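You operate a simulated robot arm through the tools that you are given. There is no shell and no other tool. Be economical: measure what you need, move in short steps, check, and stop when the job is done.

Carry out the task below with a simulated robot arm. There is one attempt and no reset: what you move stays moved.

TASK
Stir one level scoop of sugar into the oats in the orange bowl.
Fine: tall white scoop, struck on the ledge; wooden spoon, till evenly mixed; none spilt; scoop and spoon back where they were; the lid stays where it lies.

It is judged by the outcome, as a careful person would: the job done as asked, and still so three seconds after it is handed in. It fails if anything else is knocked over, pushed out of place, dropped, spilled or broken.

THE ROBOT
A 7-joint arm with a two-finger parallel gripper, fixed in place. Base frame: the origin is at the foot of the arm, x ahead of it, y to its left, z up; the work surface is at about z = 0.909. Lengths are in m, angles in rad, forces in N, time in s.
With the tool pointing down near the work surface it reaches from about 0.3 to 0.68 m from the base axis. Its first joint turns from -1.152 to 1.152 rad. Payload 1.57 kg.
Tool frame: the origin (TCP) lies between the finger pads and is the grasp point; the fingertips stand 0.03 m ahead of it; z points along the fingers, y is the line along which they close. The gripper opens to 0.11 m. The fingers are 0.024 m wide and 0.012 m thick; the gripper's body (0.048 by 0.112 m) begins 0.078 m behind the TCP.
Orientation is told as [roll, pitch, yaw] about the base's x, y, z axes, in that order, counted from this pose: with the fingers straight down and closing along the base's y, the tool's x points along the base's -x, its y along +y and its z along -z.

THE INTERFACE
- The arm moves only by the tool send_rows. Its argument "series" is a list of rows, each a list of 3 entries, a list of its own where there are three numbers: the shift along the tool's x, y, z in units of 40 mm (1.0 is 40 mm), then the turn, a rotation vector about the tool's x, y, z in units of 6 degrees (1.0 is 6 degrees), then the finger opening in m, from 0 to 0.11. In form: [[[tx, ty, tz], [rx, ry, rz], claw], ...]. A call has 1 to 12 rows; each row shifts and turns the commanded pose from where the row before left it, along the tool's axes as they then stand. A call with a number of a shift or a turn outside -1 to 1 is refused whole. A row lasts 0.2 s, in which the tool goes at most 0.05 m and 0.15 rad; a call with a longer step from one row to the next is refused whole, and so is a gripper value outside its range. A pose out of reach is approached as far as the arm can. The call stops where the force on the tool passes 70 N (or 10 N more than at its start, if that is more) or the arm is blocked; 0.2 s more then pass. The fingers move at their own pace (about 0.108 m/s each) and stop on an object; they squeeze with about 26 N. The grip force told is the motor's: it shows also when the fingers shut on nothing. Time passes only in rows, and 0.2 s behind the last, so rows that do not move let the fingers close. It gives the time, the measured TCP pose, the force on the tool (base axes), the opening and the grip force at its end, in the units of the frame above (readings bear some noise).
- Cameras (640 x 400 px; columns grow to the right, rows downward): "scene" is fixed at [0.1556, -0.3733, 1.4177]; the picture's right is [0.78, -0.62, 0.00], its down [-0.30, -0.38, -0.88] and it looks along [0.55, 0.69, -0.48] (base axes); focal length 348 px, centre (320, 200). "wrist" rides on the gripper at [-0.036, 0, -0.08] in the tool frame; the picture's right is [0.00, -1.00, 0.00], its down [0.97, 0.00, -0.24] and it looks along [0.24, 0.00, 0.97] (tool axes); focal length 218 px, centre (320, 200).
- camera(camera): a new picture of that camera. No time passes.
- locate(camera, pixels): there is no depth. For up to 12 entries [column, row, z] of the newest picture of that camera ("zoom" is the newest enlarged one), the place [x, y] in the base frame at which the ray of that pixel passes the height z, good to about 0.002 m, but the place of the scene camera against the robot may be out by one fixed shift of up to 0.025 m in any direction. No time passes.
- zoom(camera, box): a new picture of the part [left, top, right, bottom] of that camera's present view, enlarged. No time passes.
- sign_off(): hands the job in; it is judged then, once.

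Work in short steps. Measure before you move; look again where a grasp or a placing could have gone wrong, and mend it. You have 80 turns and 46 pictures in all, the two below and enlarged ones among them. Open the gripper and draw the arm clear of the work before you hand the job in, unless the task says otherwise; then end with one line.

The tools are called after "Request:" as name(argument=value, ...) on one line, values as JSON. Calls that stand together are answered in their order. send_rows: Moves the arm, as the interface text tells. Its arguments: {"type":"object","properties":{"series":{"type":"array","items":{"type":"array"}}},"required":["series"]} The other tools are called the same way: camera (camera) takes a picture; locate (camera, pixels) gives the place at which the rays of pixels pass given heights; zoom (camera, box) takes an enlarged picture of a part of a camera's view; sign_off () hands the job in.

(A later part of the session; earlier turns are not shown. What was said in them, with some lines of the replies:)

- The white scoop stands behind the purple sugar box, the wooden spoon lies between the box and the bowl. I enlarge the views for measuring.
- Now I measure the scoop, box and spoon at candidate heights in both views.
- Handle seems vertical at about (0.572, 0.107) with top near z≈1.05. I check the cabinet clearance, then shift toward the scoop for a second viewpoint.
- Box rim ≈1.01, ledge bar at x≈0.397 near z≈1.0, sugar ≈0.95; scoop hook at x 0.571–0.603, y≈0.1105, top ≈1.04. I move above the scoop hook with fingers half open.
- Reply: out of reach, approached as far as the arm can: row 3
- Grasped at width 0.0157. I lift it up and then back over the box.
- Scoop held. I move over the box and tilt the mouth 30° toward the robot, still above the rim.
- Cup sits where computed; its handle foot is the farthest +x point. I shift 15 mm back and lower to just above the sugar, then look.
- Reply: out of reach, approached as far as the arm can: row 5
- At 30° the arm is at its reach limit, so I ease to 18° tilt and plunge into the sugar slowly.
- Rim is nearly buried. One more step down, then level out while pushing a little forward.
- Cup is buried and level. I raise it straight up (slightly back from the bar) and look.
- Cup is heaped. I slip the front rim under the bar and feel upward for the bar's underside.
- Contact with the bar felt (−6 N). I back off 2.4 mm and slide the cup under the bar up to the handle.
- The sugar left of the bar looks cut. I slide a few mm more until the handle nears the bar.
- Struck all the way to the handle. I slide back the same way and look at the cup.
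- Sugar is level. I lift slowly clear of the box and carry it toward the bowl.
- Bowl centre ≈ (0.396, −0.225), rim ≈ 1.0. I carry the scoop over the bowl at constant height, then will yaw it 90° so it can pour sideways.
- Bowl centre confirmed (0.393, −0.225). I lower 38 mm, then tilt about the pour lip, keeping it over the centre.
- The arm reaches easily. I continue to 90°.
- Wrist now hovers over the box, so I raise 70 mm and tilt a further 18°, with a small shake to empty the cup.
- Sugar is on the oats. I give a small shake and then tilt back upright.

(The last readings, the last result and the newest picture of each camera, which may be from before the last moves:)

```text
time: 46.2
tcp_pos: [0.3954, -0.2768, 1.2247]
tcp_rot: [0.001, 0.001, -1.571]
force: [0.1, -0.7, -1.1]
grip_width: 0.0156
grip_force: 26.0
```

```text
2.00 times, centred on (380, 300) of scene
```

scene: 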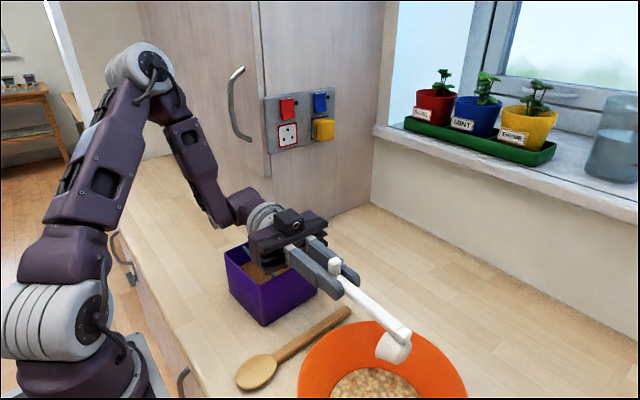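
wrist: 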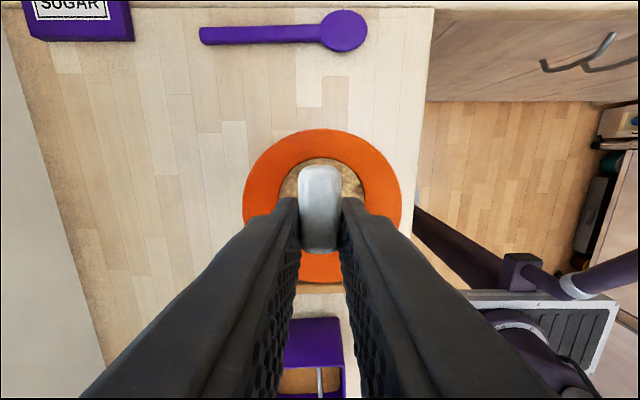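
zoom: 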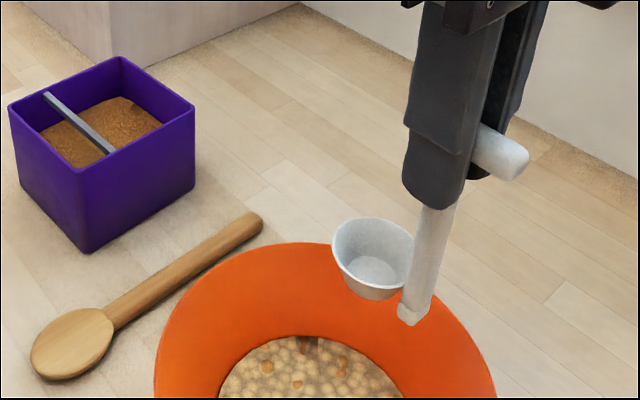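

Cup is empty. I yaw back and carry the scoop to its place.

Request:
send_rows(series=[[[0, 0, 0], [0, 0, -1], 0.0], [[0, 0, 0], [0, 0, -1], 0.0], [[0, 0, 0], [0, 0, -1], 0.0], [[0, 0, 0], [0, 0, -1], 0.0], [[0, 0, 0], [0, 0, -1], 0.0], [[0, 0, 0], [0, 0, -1], 0.0], [[0, 0, 0], [0, 0, -1], 0.0], [[0, 0, 0], [0, 0, -1], 0.0]])

Request:
send_rows(series=[[[0, 0, 0], [0, 0, -1], 0.0], [[0, 0, 0], [0, 0, -1], 0.0], [[0, 0, 0], [0, 0, -1], 0.0], [[0, 0, 0], [0, 0, -1], 0.0], [[0, 0, 0], [0, 0, -1], 0.0], [[0, 0, 0], [0, 0, -1], 0.0], [[0, 0, 0], [0, 0, -1], 0.0], [[0, 0, 0], [0, 0, 0], 0.0]])

Request:
send_rows(series=[[[-0.345, 0.8, 0.125], [0, 0, 0], 0.0], [[-0.345, 0.8, 0.125], [0, 0, 0], 0.0], [[-0.345, 0.8, 0.125], [0, 0, 0], 0.0], [[-0.345, 0.8, 0.125], [0, 0, 0], 0.0], [[-0.345, 0.8, 0.125], [0, 0, 0], 0.0], [[-0.345, 0.8, 0.125], [0, 0, 0], 0.0], [[-0.345, 0.8, 0.125], [0, 0, 0], 0.0], [[-0.345, 0.8, 0.125], [0, 0, 0], 0.0], [[-0.345, 0.8, 0.125], [0, 0, 0], 0.0], [[-0.345, 0.8, 0.125], [0, 0, 0], 0.0], [[-0.345, 0.8, 0.125], [0, 0, 0], 0.0], [[-0.345, 0.8, 0.125], [0, 0, 0], 0.0]])

Request:
send_rows(series=[[[0, 0, 0], [0, 0, 0], 0.0], [[0, 0, 0], [0, 0, 0], 0.0]])

```text
time: 48.0
tcp_pos: [0.3961, -0.2745, 1.2241]
tcp_rot: [0.001, -0.001, -0.732]
force: [0.6, 0.4, -0.3]
grip_width: 0.0156
grip_force: 26.0
```

```text
time: 49.8
tcp_pos: [0.3956, -0.2743, 1.2249]
tcp_rot: [0.0, 0.0, 0.001]
force: [0.0, 0.5, -1.4]
grip_width: 0.0159
grip_force: 26.1
```

```text
time: 52.4
tcp_pos: [0.5613, 0.1089, 1.1663]
tcp_rot: [0.0, -0.001, -0.001]
force: [-0.3, 0.9, -0.5]
grip_width: 0.0156
grip_force: 26.2
```

```text
time: 53.0
tcp_pos: [0.5616, 0.1092, 1.1662]
tcp_rot: [0.001, 0.0, 0.001]
force: [0.2, -0.4, -1.2]
grip_width: 0.0159
grip_force: 25.8
```

Request:
send_rows(series=[[[-0.1, 0.05, 0.8], [0, 0, 0], 0.0], [[-0.2, 0, 0.8], [0, 0, 0], 0.0], [[-0.195, 0, 0.8], [0, 0, 0], 0.0], [[0, 0, 0.5], [0, 0, 0], 0.0], [[0, 0, 0.25], [0, 0, 0], 0.0], [[0, 0, 0], [0, 0, 0], 0.0]])

Request:
send_rows(series=[[[0, 0, 0.06], [0, 0, 0], 0.0], [[0, 0, 0], [0, 0, 0], 0.0]])

Request:
send_rows(series=[[[0, 0, 0.05], [0, 0, 0], 0.0], [[0, 0, 0], [0, 0, 0], 0.0]])

Request:
zoom(camera="scene", box=[220, 180, 380, 280])

```text
time: 54.4
tcp_pos: [0.5818, 0.1109, 1.0385]
tcp_rot: [-0.001, 0.001, 0.0]
force: [-0.1, 0.1, -1.4]
grip_width: 0.0156
grip_force: 26.0
```

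```text
time: 55.0
tcp_pos: [0.5819, 0.1115, 1.0359]
tcp_rot: [0.0, -0.001, 0.0]
force: [-0.6, 0.6, -0.3]
grip_width: 0.0154
grip_force: 26.2
```

```text
time: 55.6
tcp_pos: [0.5805, 0.1111, 1.0341]
tcp_rot: [-0.001, 0.0, -0.002]
force: [-0.1, 0.8, -1.0]
grip_width: 0.0156
grip_force: 26.6
```

```text
4.00 times, centred on (300, 230) of scene
```

zoom: 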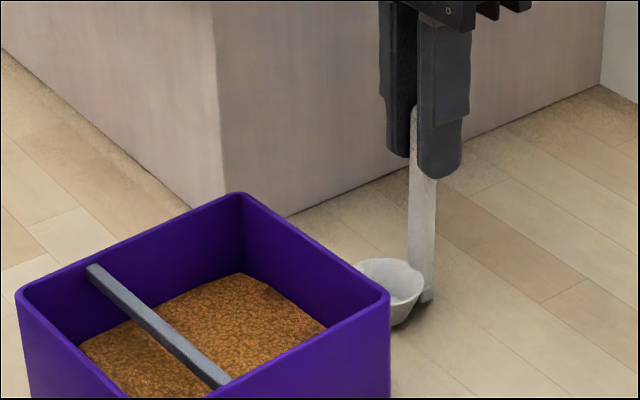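

Request:
send_rows(series=[[[0, 0, 0.05], [0, 0, 0], 0.0], [[0, 0, 0], [0, 0, 0], 0.0]])

Request:
send_rows(series=[[[0, 0, 0.05], [0, 0, 0], 0.0], [[0, 0, 0], [0, 0, 0], 0.0]])

Request:
send_rows(series=[[[0, 0, 0.025], [0, 0, 0], 0.0], [[0, 0, 0], [0, 0, 0], 0.0]])

```text
time: 56.2
tcp_pos: [0.5808, 0.1126, 1.0314]
tcp_rot: [0.0, 0.0, -0.001]
force: [0.0, 0.9, -0.3]
grip_width: 0.0155
grip_force: 25.9
```

```text
time: 56.8
tcp_pos: [0.5811, 0.1126, 1.031]
tcp_rot: [0.0, -0.001, -0.001]
force: [-0.1, 0.8, 5.8]
grip_width: 0.0153
grip_force: 26.0
```

```text
time: 57.4
tcp_pos: [0.5811, 0.111, 1.0304]
tcp_rot: [-0.002, -0.003, 0.0]
force: [0.0, 1.0, 19.6]
grip_width: 0.0156
grip_force: 25.9
```

It stands on the counter. I relax 1.5 mm, open the fingers to 60 mm, and rise straight up.

Request:
send_rows(series=[[[0, 0, -0.035], [0, 0, 0], 0.0], [[0, 0, 0], [0, 0, 0], 0.03], [[0, 0, 0], [0, 0, 0], 0.06], [[0, 0, 0], [0, 0, 0], 0.06], [[0, 0, -0.4], [0, 0, 0], 0.06], [[0, 0, -0.8], [0, 0, 0], 0.06], [[0, 0, -0.8], [0, 0, 0], 0.06], [[0.3, -0.3, -0.8], [0, 0, 0], 0.06], [[0.7, -0.7, -0.1], [0, 0, 0], 0.06], [[0.7, -0.7, 0], [0, 0, 0], 0.06], [[0.7, -0.7, 0], [0, 0, 0], 0.06], [[0.7, -0.7, 0], [0, 0, 0], 0.06]])

Request:
send_rows(series=[[[0, -0.5, 0], [0, 0, 0], 0.06], [[0, -0.5, 0], [0, 0, 0], 0.06], [[0, 0, 0], [0, 0, 0], 0.06]])

Request:
camera(camera="wrist")

```text
time: 60.0
tcp_pos: [0.4567, -0.0166, 1.1457]
tcp_rot: [0.001, 0.0, -0.001]
force: [-0.8, 0.2, 0.1]
grip_width: 0.06
grip_force: 0.1
```

```text
time: 60.8
tcp_pos: [0.4575, -0.0549, 1.1457]
tcp_rot: [0.0, 0.0, 0.0]
force: [0.2, -0.6, 0.4]
grip_width: 0.06
grip_force: 0.1
```

```text
9 pictures are left
```

wrist: 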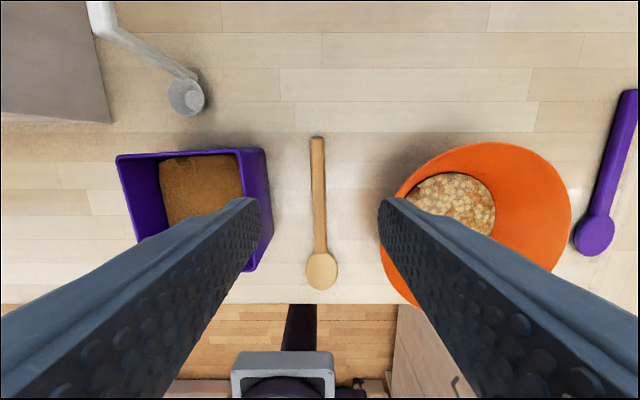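

Scoop stands back in place. Now I measure the wooden spoon (end at (317,137), neck (320,252), head tip (322,290)).

Request:
locate(camera="wrist", pixels=[[317, 137, 0.92], [317.5, 180, 0.92], [319, 220, 0.92], [320, 252, 0.92], [322, 290, 0.912], [312, 180, 0.92], [323.5, 180, 0.92], [183, 95, 0.935], [91, 0, 1.035]])

Request:
zoom(camera="wrist", box=[372, 130, 532, 230])

```text
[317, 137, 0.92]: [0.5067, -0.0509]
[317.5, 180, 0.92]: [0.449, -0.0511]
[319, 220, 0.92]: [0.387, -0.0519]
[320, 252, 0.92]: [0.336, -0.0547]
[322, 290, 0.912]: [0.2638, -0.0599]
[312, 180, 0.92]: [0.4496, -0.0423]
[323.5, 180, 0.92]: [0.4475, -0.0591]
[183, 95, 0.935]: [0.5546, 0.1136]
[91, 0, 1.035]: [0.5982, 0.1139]
```

```text
4.00 times, centred on (452, 180) of wrist
```

zoom: 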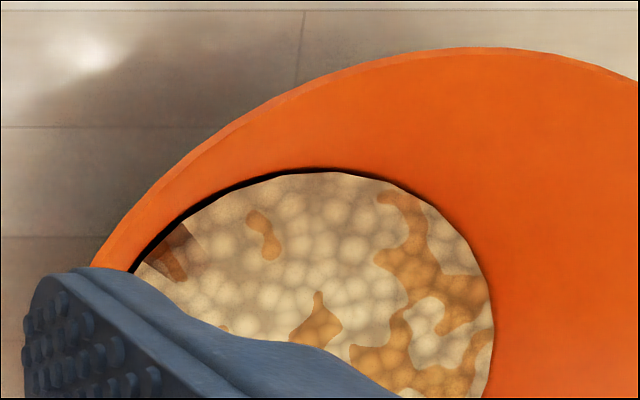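

Spoon handle axis at y≈−0.051, turned about 1.8°. I align, descend onto it at x≈0.455 and stop just above the counter.

Request:
send_rows(series=[[[0.05, 0.1, 0.4], [0, 0, -0.3], 0.045], [[0, 0, 0.9], [0, 0, 0], 0.045], [[0, 0, 0.9], [0, 0, 0], 0.045], [[0, 0, 0.9], [0, 0, 0], 0.045], [[0, 0, 0.9], [0, 0, 0], 0.045], [[0, 0, 0.6], [0, 0, 0], 0.045], [[0, 0, 0.25], [0, 0, 0], 0.045], [[0, 0, 0], [0, 0, 0], 0.045]])

Request:
send_rows(series=[[[0, 0, 0.16], [0, 0, 0], 0.045], [[0, 0, 0.07], [0, 0, 0], 0.045], [[0, 0, 0], [0, 0, 0], 0.045]])

Request:
camera(camera="wrist")

```text
time: 62.6
tcp_pos: [0.4545, -0.0483, 0.9524]
tcp_rot: [0.0, -0.001, 0.032]
force: [0.9, 0.1, -0.2]
grip_width: 0.0449
grip_force: 0.0
```

```text
time: 63.4
tcp_pos: [0.4552, -0.0486, 0.9429]
tcp_rot: [-0.001, -0.001, 0.032]
force: [-0.9, 0.1, -0.3]
grip_width: 0.045
grip_force: 0.2
```

```text
7 pictures are left
```

wrist: 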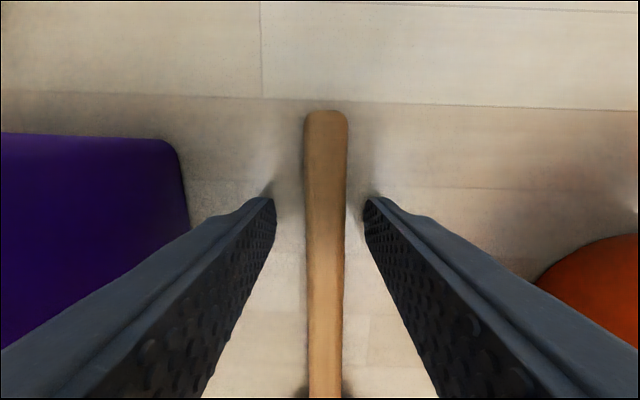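

Spoon is centred between fingers (col ≈325). Shift 2 mm and close.

Request:
send_rows(series=[[[0, -0.045, 0.02], [0, 0, 0], 0.045], [[0, 0, 0], [0, 0, 0], 0.02], [[0, 0, 0], [0, 0, 0], 0.0], [[0, 0, 0], [0, 0, 0], 0.0], [[0, 0, 0], [0, 0, 0], 0.0]])

Request:
send_rows(series=[[[0, 0, -0.25], [0, 0, 0], 0.0], [[0, 0, -0.6], [0, 0, 0], 0.0], [[0, 0, -0.9], [0, 0, 0], 0.0], [[0, 0, -0.9], [0, 0, 0], 0.0], [[0, 0, -0.9], [0, 0, 0], 0.0], [[0, 0, -0.9], [0, 0, 0], 0.0], [[0, 0, -0.9], [0, 0, 0], 0.0], [[0, 0, -0.6], [0, 0, 0], 0.0], [[0, 0, 0], [0, 0, 0], 0.0]])

Request:
camera(camera="scene")

```text
time: 64.6
tcp_pos: [0.4545, -0.0502, 0.9416]
tcp_rot: [0.0, 0.001, 0.031]
force: [0.8, -0.1, -0.4]
grip_width: 0.0189
grip_force: 25.4
```

```text
time: 66.6
tcp_pos: [0.4531, -0.0524, 1.1816]
tcp_rot: [0.0, 0.001, 0.032]
force: [0.1, 0.0, -1.3]
grip_width: 0.019
grip_force: 26.0
```

```text
6 pictures are left
```

scene: 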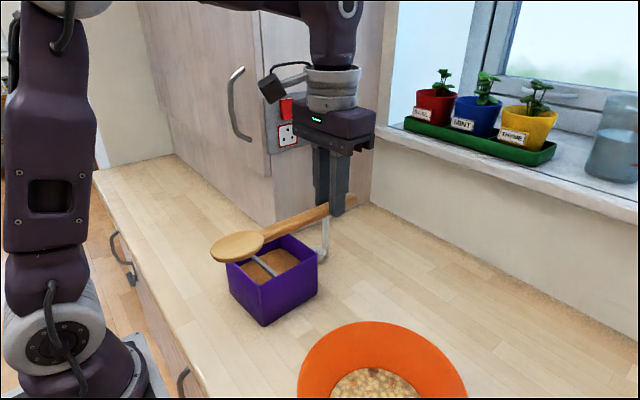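

Spoon held level. I carry it over the bowl, then yaw and tilt it head-down.

Request:
send_rows(series=[[[0.212, -0.76, -0.125], [0, 0, 0], 0.0], [[0.212, -0.76, -0.125], [0, 0, 0], 0.0], [[0.212, -0.76, -0.125], [0, 0, 0], 0.0], [[0.212, -0.76, -0.125], [0, 0, 0], 0.0], [[0.212, -0.76, -0.125], [0, 0, 0], 0.0], [[0.212, -0.76, -0.125], [0, 0, 0], 0.0], [[0.212, -0.76, -0.125], [0, 0, 0], 0.0], [[0.212, -0.76, -0.125], [0, 0, 0], 0.0], [[0, 0, 0], [0, 0, 0], 0.0]])

Request:
send_rows(series=[[[0, 0, 0], [0, 0, 1], 0.0], [[0, 0, 0], [0, 0, 1], 0.0], [[0, 0, 0], [0, 0, 1], 0.0], [[0, 0, 0], [0, 0, 1], 0.0], [[0, 0, 0], [0, 0, 1], 0.0], [[0, 0, 0], [0, 0, 1], 0.0], [[0, 0, 0], [0, 0, 1], 0.0], [[0, 0, 0], [0, 0, 1], 0.0], [[0, 0, 0], [0, 0, 1], 0.0], [[0, 0, 0], [0, 0, 1], 0.0]])

Request:
send_rows(series=[[[0, 0, 0], [0, 0, 1], 0.0], [[0, 0, 0], [0, 0, 1], 0.0], [[0, 0, 0], [0, 0, 1], 0.0], [[0, 0, 0], [0, 0, 1], 0.0], [[0, 0, 0], [0, 0, 1], 0.0], [[0, 0, 0], [0, 0, 0.3], 0.0], [[0, 0, 0], [0, 0, 0], 0.0]])

Request:
send_rows(series=[[[0, 0, 0], [0, -1, 0], 0.0], [[0, 0, 0], [0, -1, 0], 0.0], [[0, 0, 0], [0, -1, 0], 0.0], [[0, 0, 0], [0, -1, 0], 0.0], [[0, 0, 0], [0, -1, 0], 0.0], [[0, 0, 0], [0, -1, 0], 0.0], [[0, 0, 0], [0, -1, 0], 0.0], [[0, 0, 0], [0, -1, 0], 0.0], [[0, 0, 0], [0, -1, 0], 0.0], [[0, 0, 0], [0, -1, 0], 0.0], [[0, 0, 0], [0, 0, 0], 0.0]])

Request:
camera(camera="scene")

```text
time: 68.6
tcp_pos: [0.394, -0.2939, 1.2215]
tcp_rot: [-0.001, 0.0, 0.031]
force: [0.2, 0.2, 0.7]
grip_width: 0.019
grip_force: 25.6
```

```text
time: 70.8
tcp_pos: [0.394, -0.2972, 1.2203]
tcp_rot: [0.0, -0.001, -1.017]
force: [-0.3, 0.1, -0.2]
grip_width: 0.0192
grip_force: 26.2
```

```text
time: 72.4
tcp_pos: [0.3951, -0.2961, 1.2199]
tcp_rot: [0.0, 0.001, -1.573]
force: [-0.3, -0.3, -0.8]
grip_width: 0.0191
grip_force: 26.0
```

```text
time: 74.8
tcp_pos: [0.3953, -0.297, 1.2204]
tcp_rot: [-0.003, -1.049, -1.57]
force: [0.1, -0.2, -1.4]
grip_width: 0.019
grip_force: 25.9
```

```text
5 pictures are left
```

scene: 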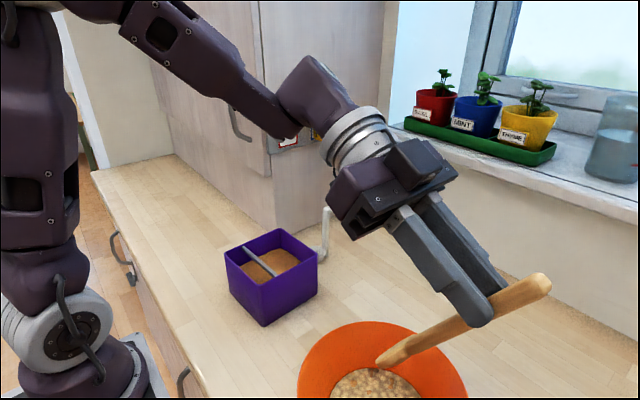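

Spoon head hangs over the bowl centre. I lower it into the oats, watching force.

Request:
send_rows(series=[[[0.5, 0, 0.289], [0, 0, 0], 0.0], [[0.5, 0, 0.289], [0, 0, 0], 0.0], [[0.5, 0, 0.289], [0, 0, 0], 0.0], [[0.4, 0, 0.231], [0, 0, 0], 0.0], [[0.2, 0, 0.115], [0, 0, 0], 0.0], [[0, 0, 0], [0, 0, 0], 0.0]])

Request:
send_rows(series=[[[0.108, 0, 0.0625], [0, 0, 0], 0.0], [[0.108, 0, 0.0625], [0, 0, 0], 0.0], [[0, 0, 0], [0, 0, 0], 0.0]])

```text
time: 76.2
tcp_pos: [0.3936, -0.2969, 1.1223]
tcp_rot: [0.0, -1.049, -1.573]
force: [0.0, 0.4, -0.7]
grip_width: 0.0189
grip_force: 26.0
```

```text
time: 77.0
tcp_pos: [0.3945, -0.2951, 1.1132]
tcp_rot: [0.0, -1.047, -1.571]
force: [-0.9, 0.5, -1.2]
grip_width: 0.019
grip_force: 26.2
```

Tip is ~15 mm into the oats without force. I go 3 mm deeper, out to a 25 mm radius, and start stirring circles.

Request:
send_rows(series=[[[0.065, 0, 0.0375], [0, 0, 0], 0.0], [[0, 0.3125, 0], [0, 0, 0], 0.0], [[0, 0.3125, 0], [0, 0, 0], 0.0], [[0, 0, 0], [0, 0, 0], 0.0]])

Request:
send_rows(series=[[[0.156, -0.084, -0.271], [0, 0, 0], 0.0], [[0.114, -0.229, -0.198], [0, 0, 0], 0.0], [[0.042, -0.3125, -0.0725], [0, 0, 0], 0.0], [[-0.042, -0.3125, 0.0725], [0, 0, 0], 0.0], [[-0.114, -0.229, 0.198], [0, 0, 0], 0.0], [[-0.156, -0.084, 0.271], [0, 0, 0], 0.0], [[-0.156, 0.084, 0.271], [0, 0, 0], 0.0], [[-0.114, 0.229, 0.198], [0, 0, 0], 0.0], [[-0.042, 0.3125, 0.0725], [0, 0, 0], 0.0], [[0.042, 0.3125, -0.0725], [0, 0, 0], 0.0], [[0.114, 0.229, -0.198], [0, 0, 0], 0.0], [[0.156, 0.084, -0.271], [0, 0, 0], 0.0]])

Request:
send_rows(series=[[[0.156, -0.084, -0.271], [0, 0, 0], 0.0], [[0.114, -0.229, -0.198], [0, 0, 0], 0.0], [[0.042, -0.3125, -0.0725], [0, 0, 0], 0.0], [[-0.042, -0.3125, 0.0725], [0, 0, 0], 0.0], [[-0.114, -0.229, 0.198], [0, 0, 0], 0.0], [[-0.156, -0.084, 0.271], [0, 0, 0], 0.0], [[-0.156, 0.084, 0.271], [0, 0, 0], 0.0], [[-0.114, 0.229, 0.198], [0, 0, 0], 0.0], [[-0.042, 0.3125, 0.0725], [0, 0, 0], 0.0], [[0.042, 0.3125, -0.0725], [0, 0, 0], 0.0], [[0.114, 0.229, -0.198], [0, 0, 0], 0.0], [[0.156, 0.084, -0.271], [0, 0, 0], 0.0]])

Request:
zoom(camera="scene", box=[280, 250, 520, 400])

```text
time: 78.0
tcp_pos: [0.4199, -0.2974, 1.1106]
tcp_rot: [-0.001, -1.048, -1.572]
force: [0.6, -0.1, -0.2]
grip_width: 0.0188
grip_force: 25.6
```

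```text
time: 80.6
tcp_pos: [0.4181, -0.2953, 1.1102]
tcp_rot: [0.002, -1.048, -1.572]
force: [0.0, 0.3, -1.1]
grip_width: 0.019
grip_force: 26.1
```

```text
time: 83.2
tcp_pos: [0.419, -0.2968, 1.1098]
tcp_rot: [-0.001, -1.048, -1.57]
force: [0.4, -0.1, 0.3]
grip_width: 0.0191
grip_force: 25.6
```

```text
2.67 times, centred on (400, 325) of scene
```

zoom: 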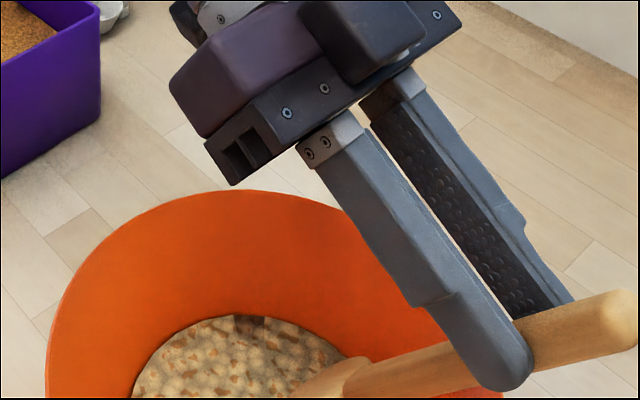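

Sugar is dispersing (smaller brown patches). More circles, at a slightly wider radius and then a small one.

Request:
send_rows(series=[[[0.156, -0.084, -0.271], [0, 0, 0], 0.0], [[0.114, -0.229, -0.198], [0, 0, 0], 0.0], [[0.042, -0.3125, -0.0725], [0, 0, 0], 0.0], [[-0.042, -0.3125, 0.0725], [0, 0, 0], 0.0], [[-0.114, -0.229, 0.198], [0, 0, 0], 0.0], [[-0.156, -0.084, 0.271], [0, 0, 0], 0.0], [[-0.156, 0.084, 0.271], [0, 0, 0], 0.0], [[-0.114, 0.229, 0.198], [0, 0, 0], 0.0], [[-0.042, 0.3125, 0.0725], [0, 0, 0], 0.0], [[0.042, 0.3125, -0.0725], [0, 0, 0], 0.0], [[0.114, 0.229, -0.198], [0, 0, 0], 0.0], [[0.156, 0.234, -0.271], [0, 0, 0], 0.0]])

Request:
send_rows(series=[[[0.195, -0.105, -0.339], [0, 0, 0], 0.0], [[0.143, -0.286, -0.248], [0, 0, 0], 0.0], [[0.0525, -0.39, -0.0906], [0, 0, 0], 0.0], [[-0.0525, -0.39, 0.0906], [0, 0, 0], 0.0], [[-0.143, -0.286, 0.248], [0, 0, 0], 0.0], [[-0.195, -0.105, 0.339], [0, 0, 0], 0.0], [[-0.195, 0.105, 0.339], [0, 0, 0], 0.0], [[-0.143, 0.286, 0.248], [0, 0, 0], 0.0], [[-0.0525, 0.39, 0.0906], [0, 0, 0], 0.0], [[0.0525, 0.39, -0.0906], [0, 0, 0], 0.0], [[0.143, 0.286, -0.248], [0, 0, 0], 0.0], [[0.195, 0.105, -0.339], [0, 0, 0], 0.0]])

Request:
send_rows(series=[[[0.195, -0.105, -0.339], [0, 0, 0], 0.0], [[0.143, -0.286, -0.248], [0, 0, 0], 0.0], [[0.0525, -0.39, -0.0906], [0, 0, 0], 0.0], [[-0.0525, -0.39, 0.0906], [0, 0, 0], 0.0], [[-0.143, -0.286, 0.248], [0, 0, 0], 0.0], [[-0.195, -0.105, 0.339], [0, 0, 0], 0.0], [[-0.195, 0.105, 0.339], [0, 0, 0], 0.0], [[-0.143, 0.286, 0.248], [0, 0, 0], 0.0], [[-0.0525, 0.39, 0.0906], [0, 0, 0], 0.0], [[0.0525, 0.39, -0.0906], [0, 0, 0], 0.0], [[0.143, 0.286, -0.248], [0, 0, 0], 0.0], [[0.195, 0.105, -0.339], [0, 0, 0], 0.0]])

Request:
send_rows(series=[[[0, -0.4, 0], [0, 0, 0], 0.0], [[0.078, -0.042, -0.135], [0, 0, 0], 0.0], [[0.114, -0.229, -0.198], [0, 0, 0], 0.0], [[-0.042, -0.3125, 0.0725], [0, 0, 0], 0.0], [[-0.15, -0.1, 0.26], [0, 0, 0], 0.0], [[-0.15, 0.1, 0.26], [0, 0, 0], 0.0], [[0, 0.3, 0], [0, 0, 0], 0.0], [[0.15, 0.2, -0.26], [0, 0, 0], 0.0], [[0, 0, 0], [0, 0, 0], 0.0]])

```text
time: 85.8
tcp_pos: [0.4262, -0.2952, 1.1113]
tcp_rot: [0.0, -1.046, -1.57]
force: [-0.3, 0.4, -0.4]
grip_width: 0.019
grip_force: 25.9
```

```text
time: 88.4
tcp_pos: [0.4252, -0.2966, 1.1109]
tcp_rot: [0.001, -1.049, -1.571]
force: [-0.1, -0.1, -0.2]
grip_width: 0.019
grip_force: 25.7
```

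```text
time: 91.0
tcp_pos: [0.4249, -0.2962, 1.1104]
tcp_rot: [0.0, -1.046, -1.57]
force: [0.0, -0.2, -0.6]
grip_width: 0.0191
grip_force: 25.8
```

```text
time: 93.0
tcp_pos: [0.4062, -0.296, 1.1114]
tcp_rot: [-0.002, -1.045, -1.569]
force: [0.4, 0.6, 0.3]
grip_width: 0.0192
grip_force: 26.4
```

Two more circles, then a look.

Request:
send_rows(series=[[[0.156, 0.1, -0.271], [0, 0, 0], 0.0], [[0.114, -0.229, -0.198], [0, 0, 0], 0.0], [[0.042, -0.3125, -0.0725], [0, 0, 0], 0.0], [[-0.042, -0.3125, 0.0725], [0, 0, 0], 0.0], [[-0.114, -0.229, 0.198], [0, 0, 0], 0.0], [[-0.156, -0.084, 0.271], [0, 0, 0], 0.0], [[-0.156, 0.084, 0.271], [0, 0, 0], 0.0], [[-0.114, 0.229, 0.198], [0, 0, 0], 0.0], [[-0.042, 0.3125, 0.0725], [0, 0, 0], 0.0], [[0.042, 0.3125, -0.0725], [0, 0, 0], 0.0], [[0.114, 0.229, -0.198], [0, 0, 0], 0.0], [[0.156, 0.084, -0.271], [0, 0, 0], 0.0]])

Request:
send_rows(series=[[[0.156, -0.084, -0.271], [0, 0, 0], 0.0], [[0.114, -0.229, -0.198], [0, 0, 0], 0.0], [[0.042, -0.3125, -0.0725], [0, 0, 0], 0.0], [[-0.042, -0.3125, 0.0725], [0, 0, 0], 0.0], [[-0.114, -0.229, 0.198], [0, 0, 0], 0.0], [[-0.156, -0.084, 0.271], [0, 0, 0], 0.0], [[-0.156, 0.084, 0.271], [0, 0, 0], 0.0], [[-0.114, 0.229, 0.198], [0, 0, 0], 0.0], [[-0.042, 0.3125, 0.0725], [0, 0, 0], 0.0], [[0.042, 0.3125, -0.0725], [0, 0, 0], 0.0], [[0.114, 0.229, -0.198], [0, 0, 0], 0.0], [[0.156, -0.4, -0.271], [0, 0, 0], 0.0]])

Request:
zoom(camera="scene", box=[280, 250, 520, 400])

```text
time: 95.6
tcp_pos: [0.4139, -0.2971, 1.1114]
tcp_rot: [0.001, -1.047, -1.57]
force: [0.5, -0.3, 0.5]
grip_width: 0.019
grip_force: 25.9
```

```text
time: 98.2
tcp_pos: [0.3954, -0.2944, 1.111]
tcp_rot: [-0.001, -1.047, -1.571]
force: [0.1, 1.0, -0.5]
grip_width: 0.0191
grip_force: 25.7
```

```text
2.67 times, centred on (400, 325) of scene
```

zoom: 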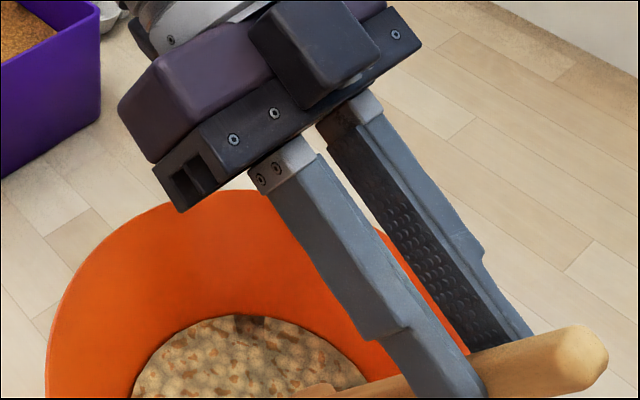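

Evenly speckled now; two more wide circles for certainty, then lift out slowly.

Request:
send_rows(series=[[[0.156, 0.6, -0.271], [0, 0, 0], 0.0], [[0.114, -0.229, -0.198], [0, 0, 0], 0.0], [[0.042, -0.3125, -0.0725], [0, 0, 0], 0.0], [[-0.042, -0.3125, 0.0725], [0, 0, 0], 0.0], [[-0.114, -0.229, 0.198], [0, 0, 0], 0.0], [[-0.156, -0.084, 0.271], [0, 0, 0], 0.0], [[-0.156, 0.084, 0.271], [0, 0, 0], 0.0], [[-0.114, 0.229, 0.198], [0, 0, 0], 0.0], [[-0.042, 0.3125, 0.0725], [0, 0, 0], 0.0], [[0.042, 0.3125, -0.0725], [0, 0, 0], 0.0], [[0.114, 0.229, -0.198], [0, 0, 0], 0.0], [[0.156, 0.084, -0.271], [0, 0, 0], 0.0]])

Request:
send_rows(series=[[[0.156, -0.084, -0.271], [0, 0, 0], 0.0], [[0.114, -0.229, -0.198], [0, 0, 0], 0.0], [[0.042, -0.3125, -0.0725], [0, 0, 0], 0.0], [[-0.042, -0.3125, 0.0725], [0, 0, 0], 0.0], [[-0.114, -0.229, 0.198], [0, 0, 0], 0.0], [[-0.156, -0.084, 0.271], [0, 0, 0], 0.0], [[-0.156, 0.084, 0.271], [0, 0, 0], 0.0], [[-0.114, 0.229, 0.198], [0, 0, 0], 0.0], [[-0.042, 0.3125, 0.0725], [0, 0, 0], 0.0], [[0.042, 0.3125, -0.0725], [0, 0, 0], 0.0], [[0.114, 0.229, -0.198], [0, 0, 0], 0.0], [[0.156, -0.4, -0.271], [0, 0, 0], 0.0]])

Request:
send_rows(series=[[[-0.2, 0, -0.115], [0, 0, 0], 0.0], [[-0.3, 0, -0.173], [0, 0, 0], 0.0], [[-0.4, 0, -0.231], [0, 0, 0], 0.0], [[-0.5, 0, -0.289], [0, 0, 0], 0.0], [[-0.5, 0, -0.289], [0, 0, 0], 0.0], [[-0.5, 0, -0.289], [0, 0, 0], 0.0], [[0, 0, 0], [0, 0, 0], 0.0]])

Request:
send_rows(series=[[[0, 0, 0], [0, 1, 0], 0.0], [[0, 0, 0], [0, 1, 0], 0.0], [[0, 0, 0], [0, 1, 0], 0.0], [[0, 0, 0], [0, 1, 0], 0.0], [[0, 0, 0], [0, 1, 0], 0.0], [[0, 0, 0], [0, 1, 0], 0.0], [[0, 0, 0], [0, 1, 0], 0.0], [[0, 0, 0], [0, 1, 0], 0.0], [[0, 0, 0], [0, 1, 0], 0.0], [[0, 0, 0], [0, 1, 0], 0.0], [[0, 0, 0], [0, 0, 0], 0.0]])

```text
time: 100.8
tcp_pos: [0.4212, -0.2969, 1.11]
tcp_rot: [-0.001, -1.047, -1.571]
force: [0.5, 0.8, -0.2]
grip_width: 0.0191
grip_force: 25.6
```

```text
time: 103.4
tcp_pos: [0.4017, -0.2954, 1.1127]
tcp_rot: [0.0, -1.046, -1.57]
force: [-0.4, 0.6, 0.1]
grip_width: 0.019
grip_force: 25.6
```

```text
time: 105.0
tcp_pos: [0.4014, -0.297, 1.221]
tcp_rot: [0.0, -1.048, -1.57]
force: [0.0, -0.4, -0.9]
grip_width: 0.0188
grip_force: 26.1
```

```text
time: 107.4
tcp_pos: [0.4022, -0.2964, 1.2222]
tcp_rot: [0.001, 0.0, -1.572]
force: [0.4, 0.4, -0.1]
grip_width: 0.019
grip_force: 26.3
```

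Request:
send_rows(series=[[[0, 0, 0], [0, 0, -1], 0.0], [[0, 0, 0], [0, 0, -1], 0.0], [[0, 0, 0], [0, 0, -1], 0.0], [[0, 0, 0], [0, 0, -1], 0.0], [[0, 0, 0], [0, 0, -1], 0.0], [[0, 0, 0], [0, 0, -1], 0.0], [[0, 0, 0], [0, 0, -1], 0.0], [[0, 0, 0], [0, 0, -1], 0.0]])

Request:
send_rows(series=[[[0, 0, 0], [0, 0, -1], 0.0], [[0, 0, 0], [0, 0, -1], 0.0], [[0, 0, 0], [0, 0, -1], 0.0], [[0, 0, 0], [0, 0, -1], 0.0], [[0, 0, 0], [0, 0, -1], 0.0], [[0, 0, 0], [0, 0, -1], 0.0], [[0, 0, 0], [0, 0, -1], 0.0], [[0, 0, 0], [0, 0, -0.3], 0.0], [[0, 0, 0], [0, 0, 0], 0.0]])

Request:
send_rows(series=[[[-0.19, 0.763, 0], [0, 0, 0], 0.0], [[-0.19, 0.763, 0], [0, 0, 0], 0.0], [[-0.19, 0.763, 0], [0, 0, 0], 0.0], [[-0.19, 0.763, 0], [0, 0, 0], 0.0], [[-0.19, 0.763, 0], [0, 0, 0], 0.0], [[-0.19, 0.763, 0], [0, 0, 0], 0.0], [[-0.19, 0.763, 0], [0, 0, 0], 0.0], [[-0.19, 0.763, 0], [0, 0, 0], 0.0], [[0, 0, 0], [0, 0, 0], 0.0]])

```text
time: 109.2
tcp_pos: [0.4027, -0.2964, 1.2223]
tcp_rot: [0.0, 0.002, -0.731]
force: [0.1, -0.1, 0.1]
grip_width: 0.019
grip_force: 25.7
```

```text
time: 111.2
tcp_pos: [0.4028, -0.2957, 1.2214]
tcp_rot: [0.0, 0.0, 0.031]
force: [-0.1, 0.7, -0.7]
grip_width: 0.0189
grip_force: 26.1
```

```text
time: 113.2
tcp_pos: [0.4544, -0.0497, 1.2197]
tcp_rot: [0.001, 0.0, 0.032]
force: [0.5, -0.2, -0.1]
grip_width: 0.0187
grip_force: 26.1
```

Request:
send_rows(series=[[[0, -0.01, 0.9], [0, 0, 0], 0.0], [[0, 0, 0.9], [0, 0, 0], 0.0], [[0, 0, 0.9], [0, 0, 0], 0.0], [[0, 0, 0.9], [0, 0, 0], 0.0], [[0, 0, 0.9], [0, 0, 0], 0.0], [[0, 0, 0.9], [0, 0, 0], 0.0], [[0, 0, 0.6], [0, 0, 0], 0.0], [[0, 0, 0.4], [0, 0, 0], 0.0], [[0, 0, 0.2], [0, 0, 0], 0.0], [[0, 0, 0], [0, 0, 0], 0.0]])

Request:
send_rows(series=[[[0, 0, 0.1], [0, 0, 0], 0.0], [[0, 0, 0], [0, 0, 0], 0.0]])

Request:
send_rows(series=[[[0, 0, 0.06], [0, 0, 0], 0.0], [[0, 0, 0], [0, 0, 0], 0.0]])

```text
time: 115.4
tcp_pos: [0.4555, -0.0512, 0.957]
tcp_rot: [0.001, -0.002, 0.031]
force: [-0.5, -0.1, -0.4]
grip_width: 0.0191
grip_force: 26.0
```

```text
time: 116.0
tcp_pos: [0.4558, -0.0515, 0.9525]
tcp_rot: [0.0, 0.001, 0.031]
force: [0.0, 0.5, -0.2]
grip_width: 0.019
grip_force: 26.4
```

```text
time: 116.6
tcp_pos: [0.4551, -0.0505, 0.9506]
tcp_rot: [0.0, 0.0, 0.033]
force: [0.5, 0.5, -0.8]
grip_width: 0.0189
grip_force: 26.1
```

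Request:
send_rows(series=[[[0, 0, 0.1], [0, 0, 0], 0.0], [[0, 0, 0], [0, 0, 0], 0.0]])

Request:
send_rows(series=[[[0, 0, 0.06], [0, 0, 0], 0.0], [[0, 0, 0], [0, 0, 0], 0.0]])

Request:
send_rows(series=[[[0, 0, 0.04], [0, 0, 0], 0.0], [[0, 0, 0], [0, 0, 0], 0.0]])

```text
time: 117.2
tcp_pos: [0.4544, -0.0517, 0.9471]
tcp_rot: [-0.001, 0.0, 0.032]
force: [0.1, -0.7, -0.2]
grip_width: 0.0193
grip_force: 26.3
```

```text
time: 117.8
tcp_pos: [0.4557, -0.0509, 0.944]
tcp_rot: [-0.001, 0.0, 0.031]
force: [1.6, 0.2, 3.2]
grip_width: 0.019
grip_force: 25.8
```

```text
time: 118.4
tcp_pos: [0.4552, -0.0502, 0.9428]
tcp_rot: [-0.001, -0.001, 0.032]
force: [-3.3, 0.1, 10.5]
grip_width: 0.0191
grip_force: 25.7
```

Spoon rests on the counter. I open and rise.

Request:
send_rows(series=[[[0, 0, 0], [0, 0, 0], 0.025], [[0, 0, 0], [0, 0, 0], 0.045], [[0, 0, 0], [0, 0, 0], 0.045], [[0, 0, -0.4], [0, 0, 0], 0.045], [[0, 0, -0.9], [0, 0, 0], 0.045], [[0, 0, -0.9], [0, 0, 0], 0.045], [[0, 0, -0.9], [0, 0, 0], 0.045], [[0, 0, -0.9], [0, 0, 0], 0.045], [[0, 0, -0.9], [0, 0, 0], 0.045], [[0, -0.8, -0.5], [0, 0, 0], 0.045], [[0, -0.9, 0], [0, 0, 0], 0.045], [[0, 0, 0], [0, 0, 0], 0.045]])

Request:
camera(camera="wrist")

```text
time: 121.0
tcp_pos: [0.4572, -0.1187, 1.1594]
tcp_rot: [0.001, 0.0, 0.032]
force: [0.0, 0.4, 0.2]
grip_width: 0.0449
grip_force: 0.0
```

```text
2 pictures are left
```

wrist: 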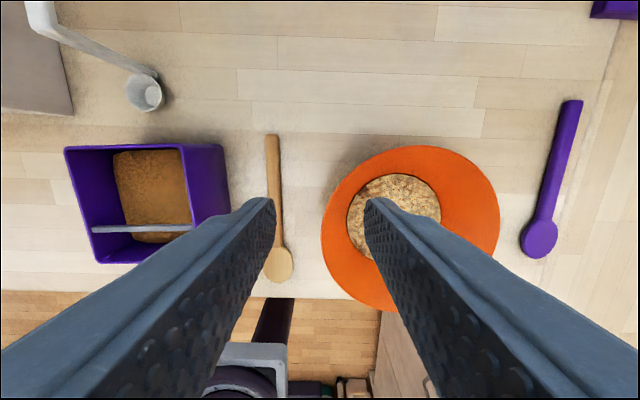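

Request:
locate(camera="wrist", pixels=[[272, 135, 0.92], [275, 245, 0.92], [279, 282, 0.912], [144, 93, 0.935], [66, 150, 1.01], [225, 146, 1.01]])

Request:
zoom(camera="wrist", box=[330, 150, 458, 230])

```text
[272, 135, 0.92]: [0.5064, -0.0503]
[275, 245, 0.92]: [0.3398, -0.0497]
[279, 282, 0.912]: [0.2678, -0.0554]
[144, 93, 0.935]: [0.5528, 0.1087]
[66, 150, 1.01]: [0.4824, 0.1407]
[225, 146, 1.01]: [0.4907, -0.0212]
```

```text
5.00 times, centred on (394, 190) of wrist
```

zoom: 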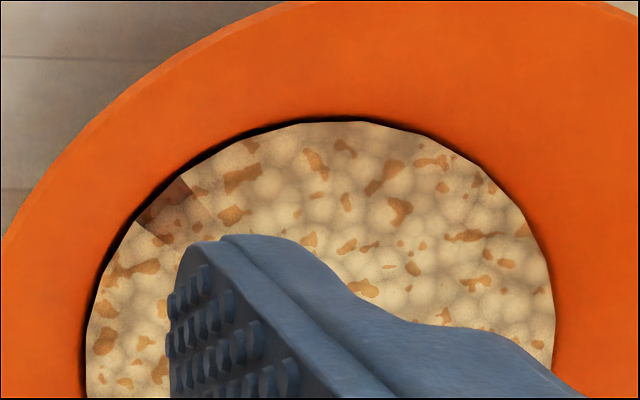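

Sugar flecks are spread evenly; spoon and scoop are within ~3 mm of their old places. I draw the arm up clear and open.

Request:
send_rows(series=[[[0, 0, -0.8], [0, 0, 0], 0.11], [[0, 0.6, -0.8], [0, 0, 0], 0.11], [[0, 0.6, -0.6], [0, 0, 0], 0.11], [[0, 0, 0], [0, 0, 0], 0.11], [[0, 0, 0], [0, 0, 0], 0.11]])

Request:
camera(camera="scene")

```text
time: 122.2
tcp_pos: [0.4571, -0.0691, 1.2457]
tcp_rot: [0.0, 0.0, 0.031]
force: [0.1, 0.0, 0.3]
grip_width: 0.11
grip_force: 0.0
```

```text
0 pictures are left
```

scene: 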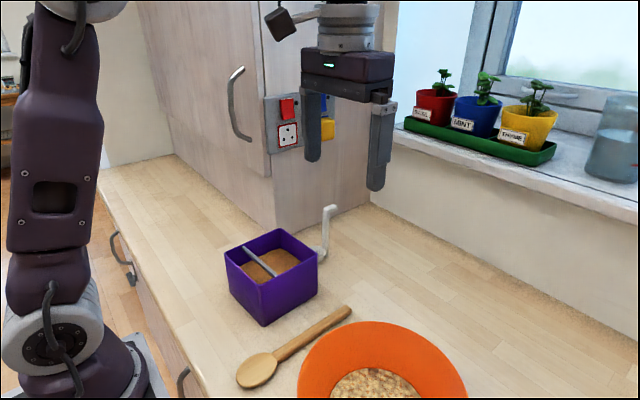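

Everything stands in place and nothing is spilled; I hand it in.

Request:
sign_off()

```text
The job is handed in.
```

One level scoop of sugar, struck under the ledge, is stirred into the oats in the orange bowl; the last close-up shows it evenly spread and nothing spilt is visible. The scoop and wooden spoon are back within about 5 mm of where they were, and I didn't touch the lid. The sugar box may have shifted a few millimetres when the scoop pressed against the ledge.
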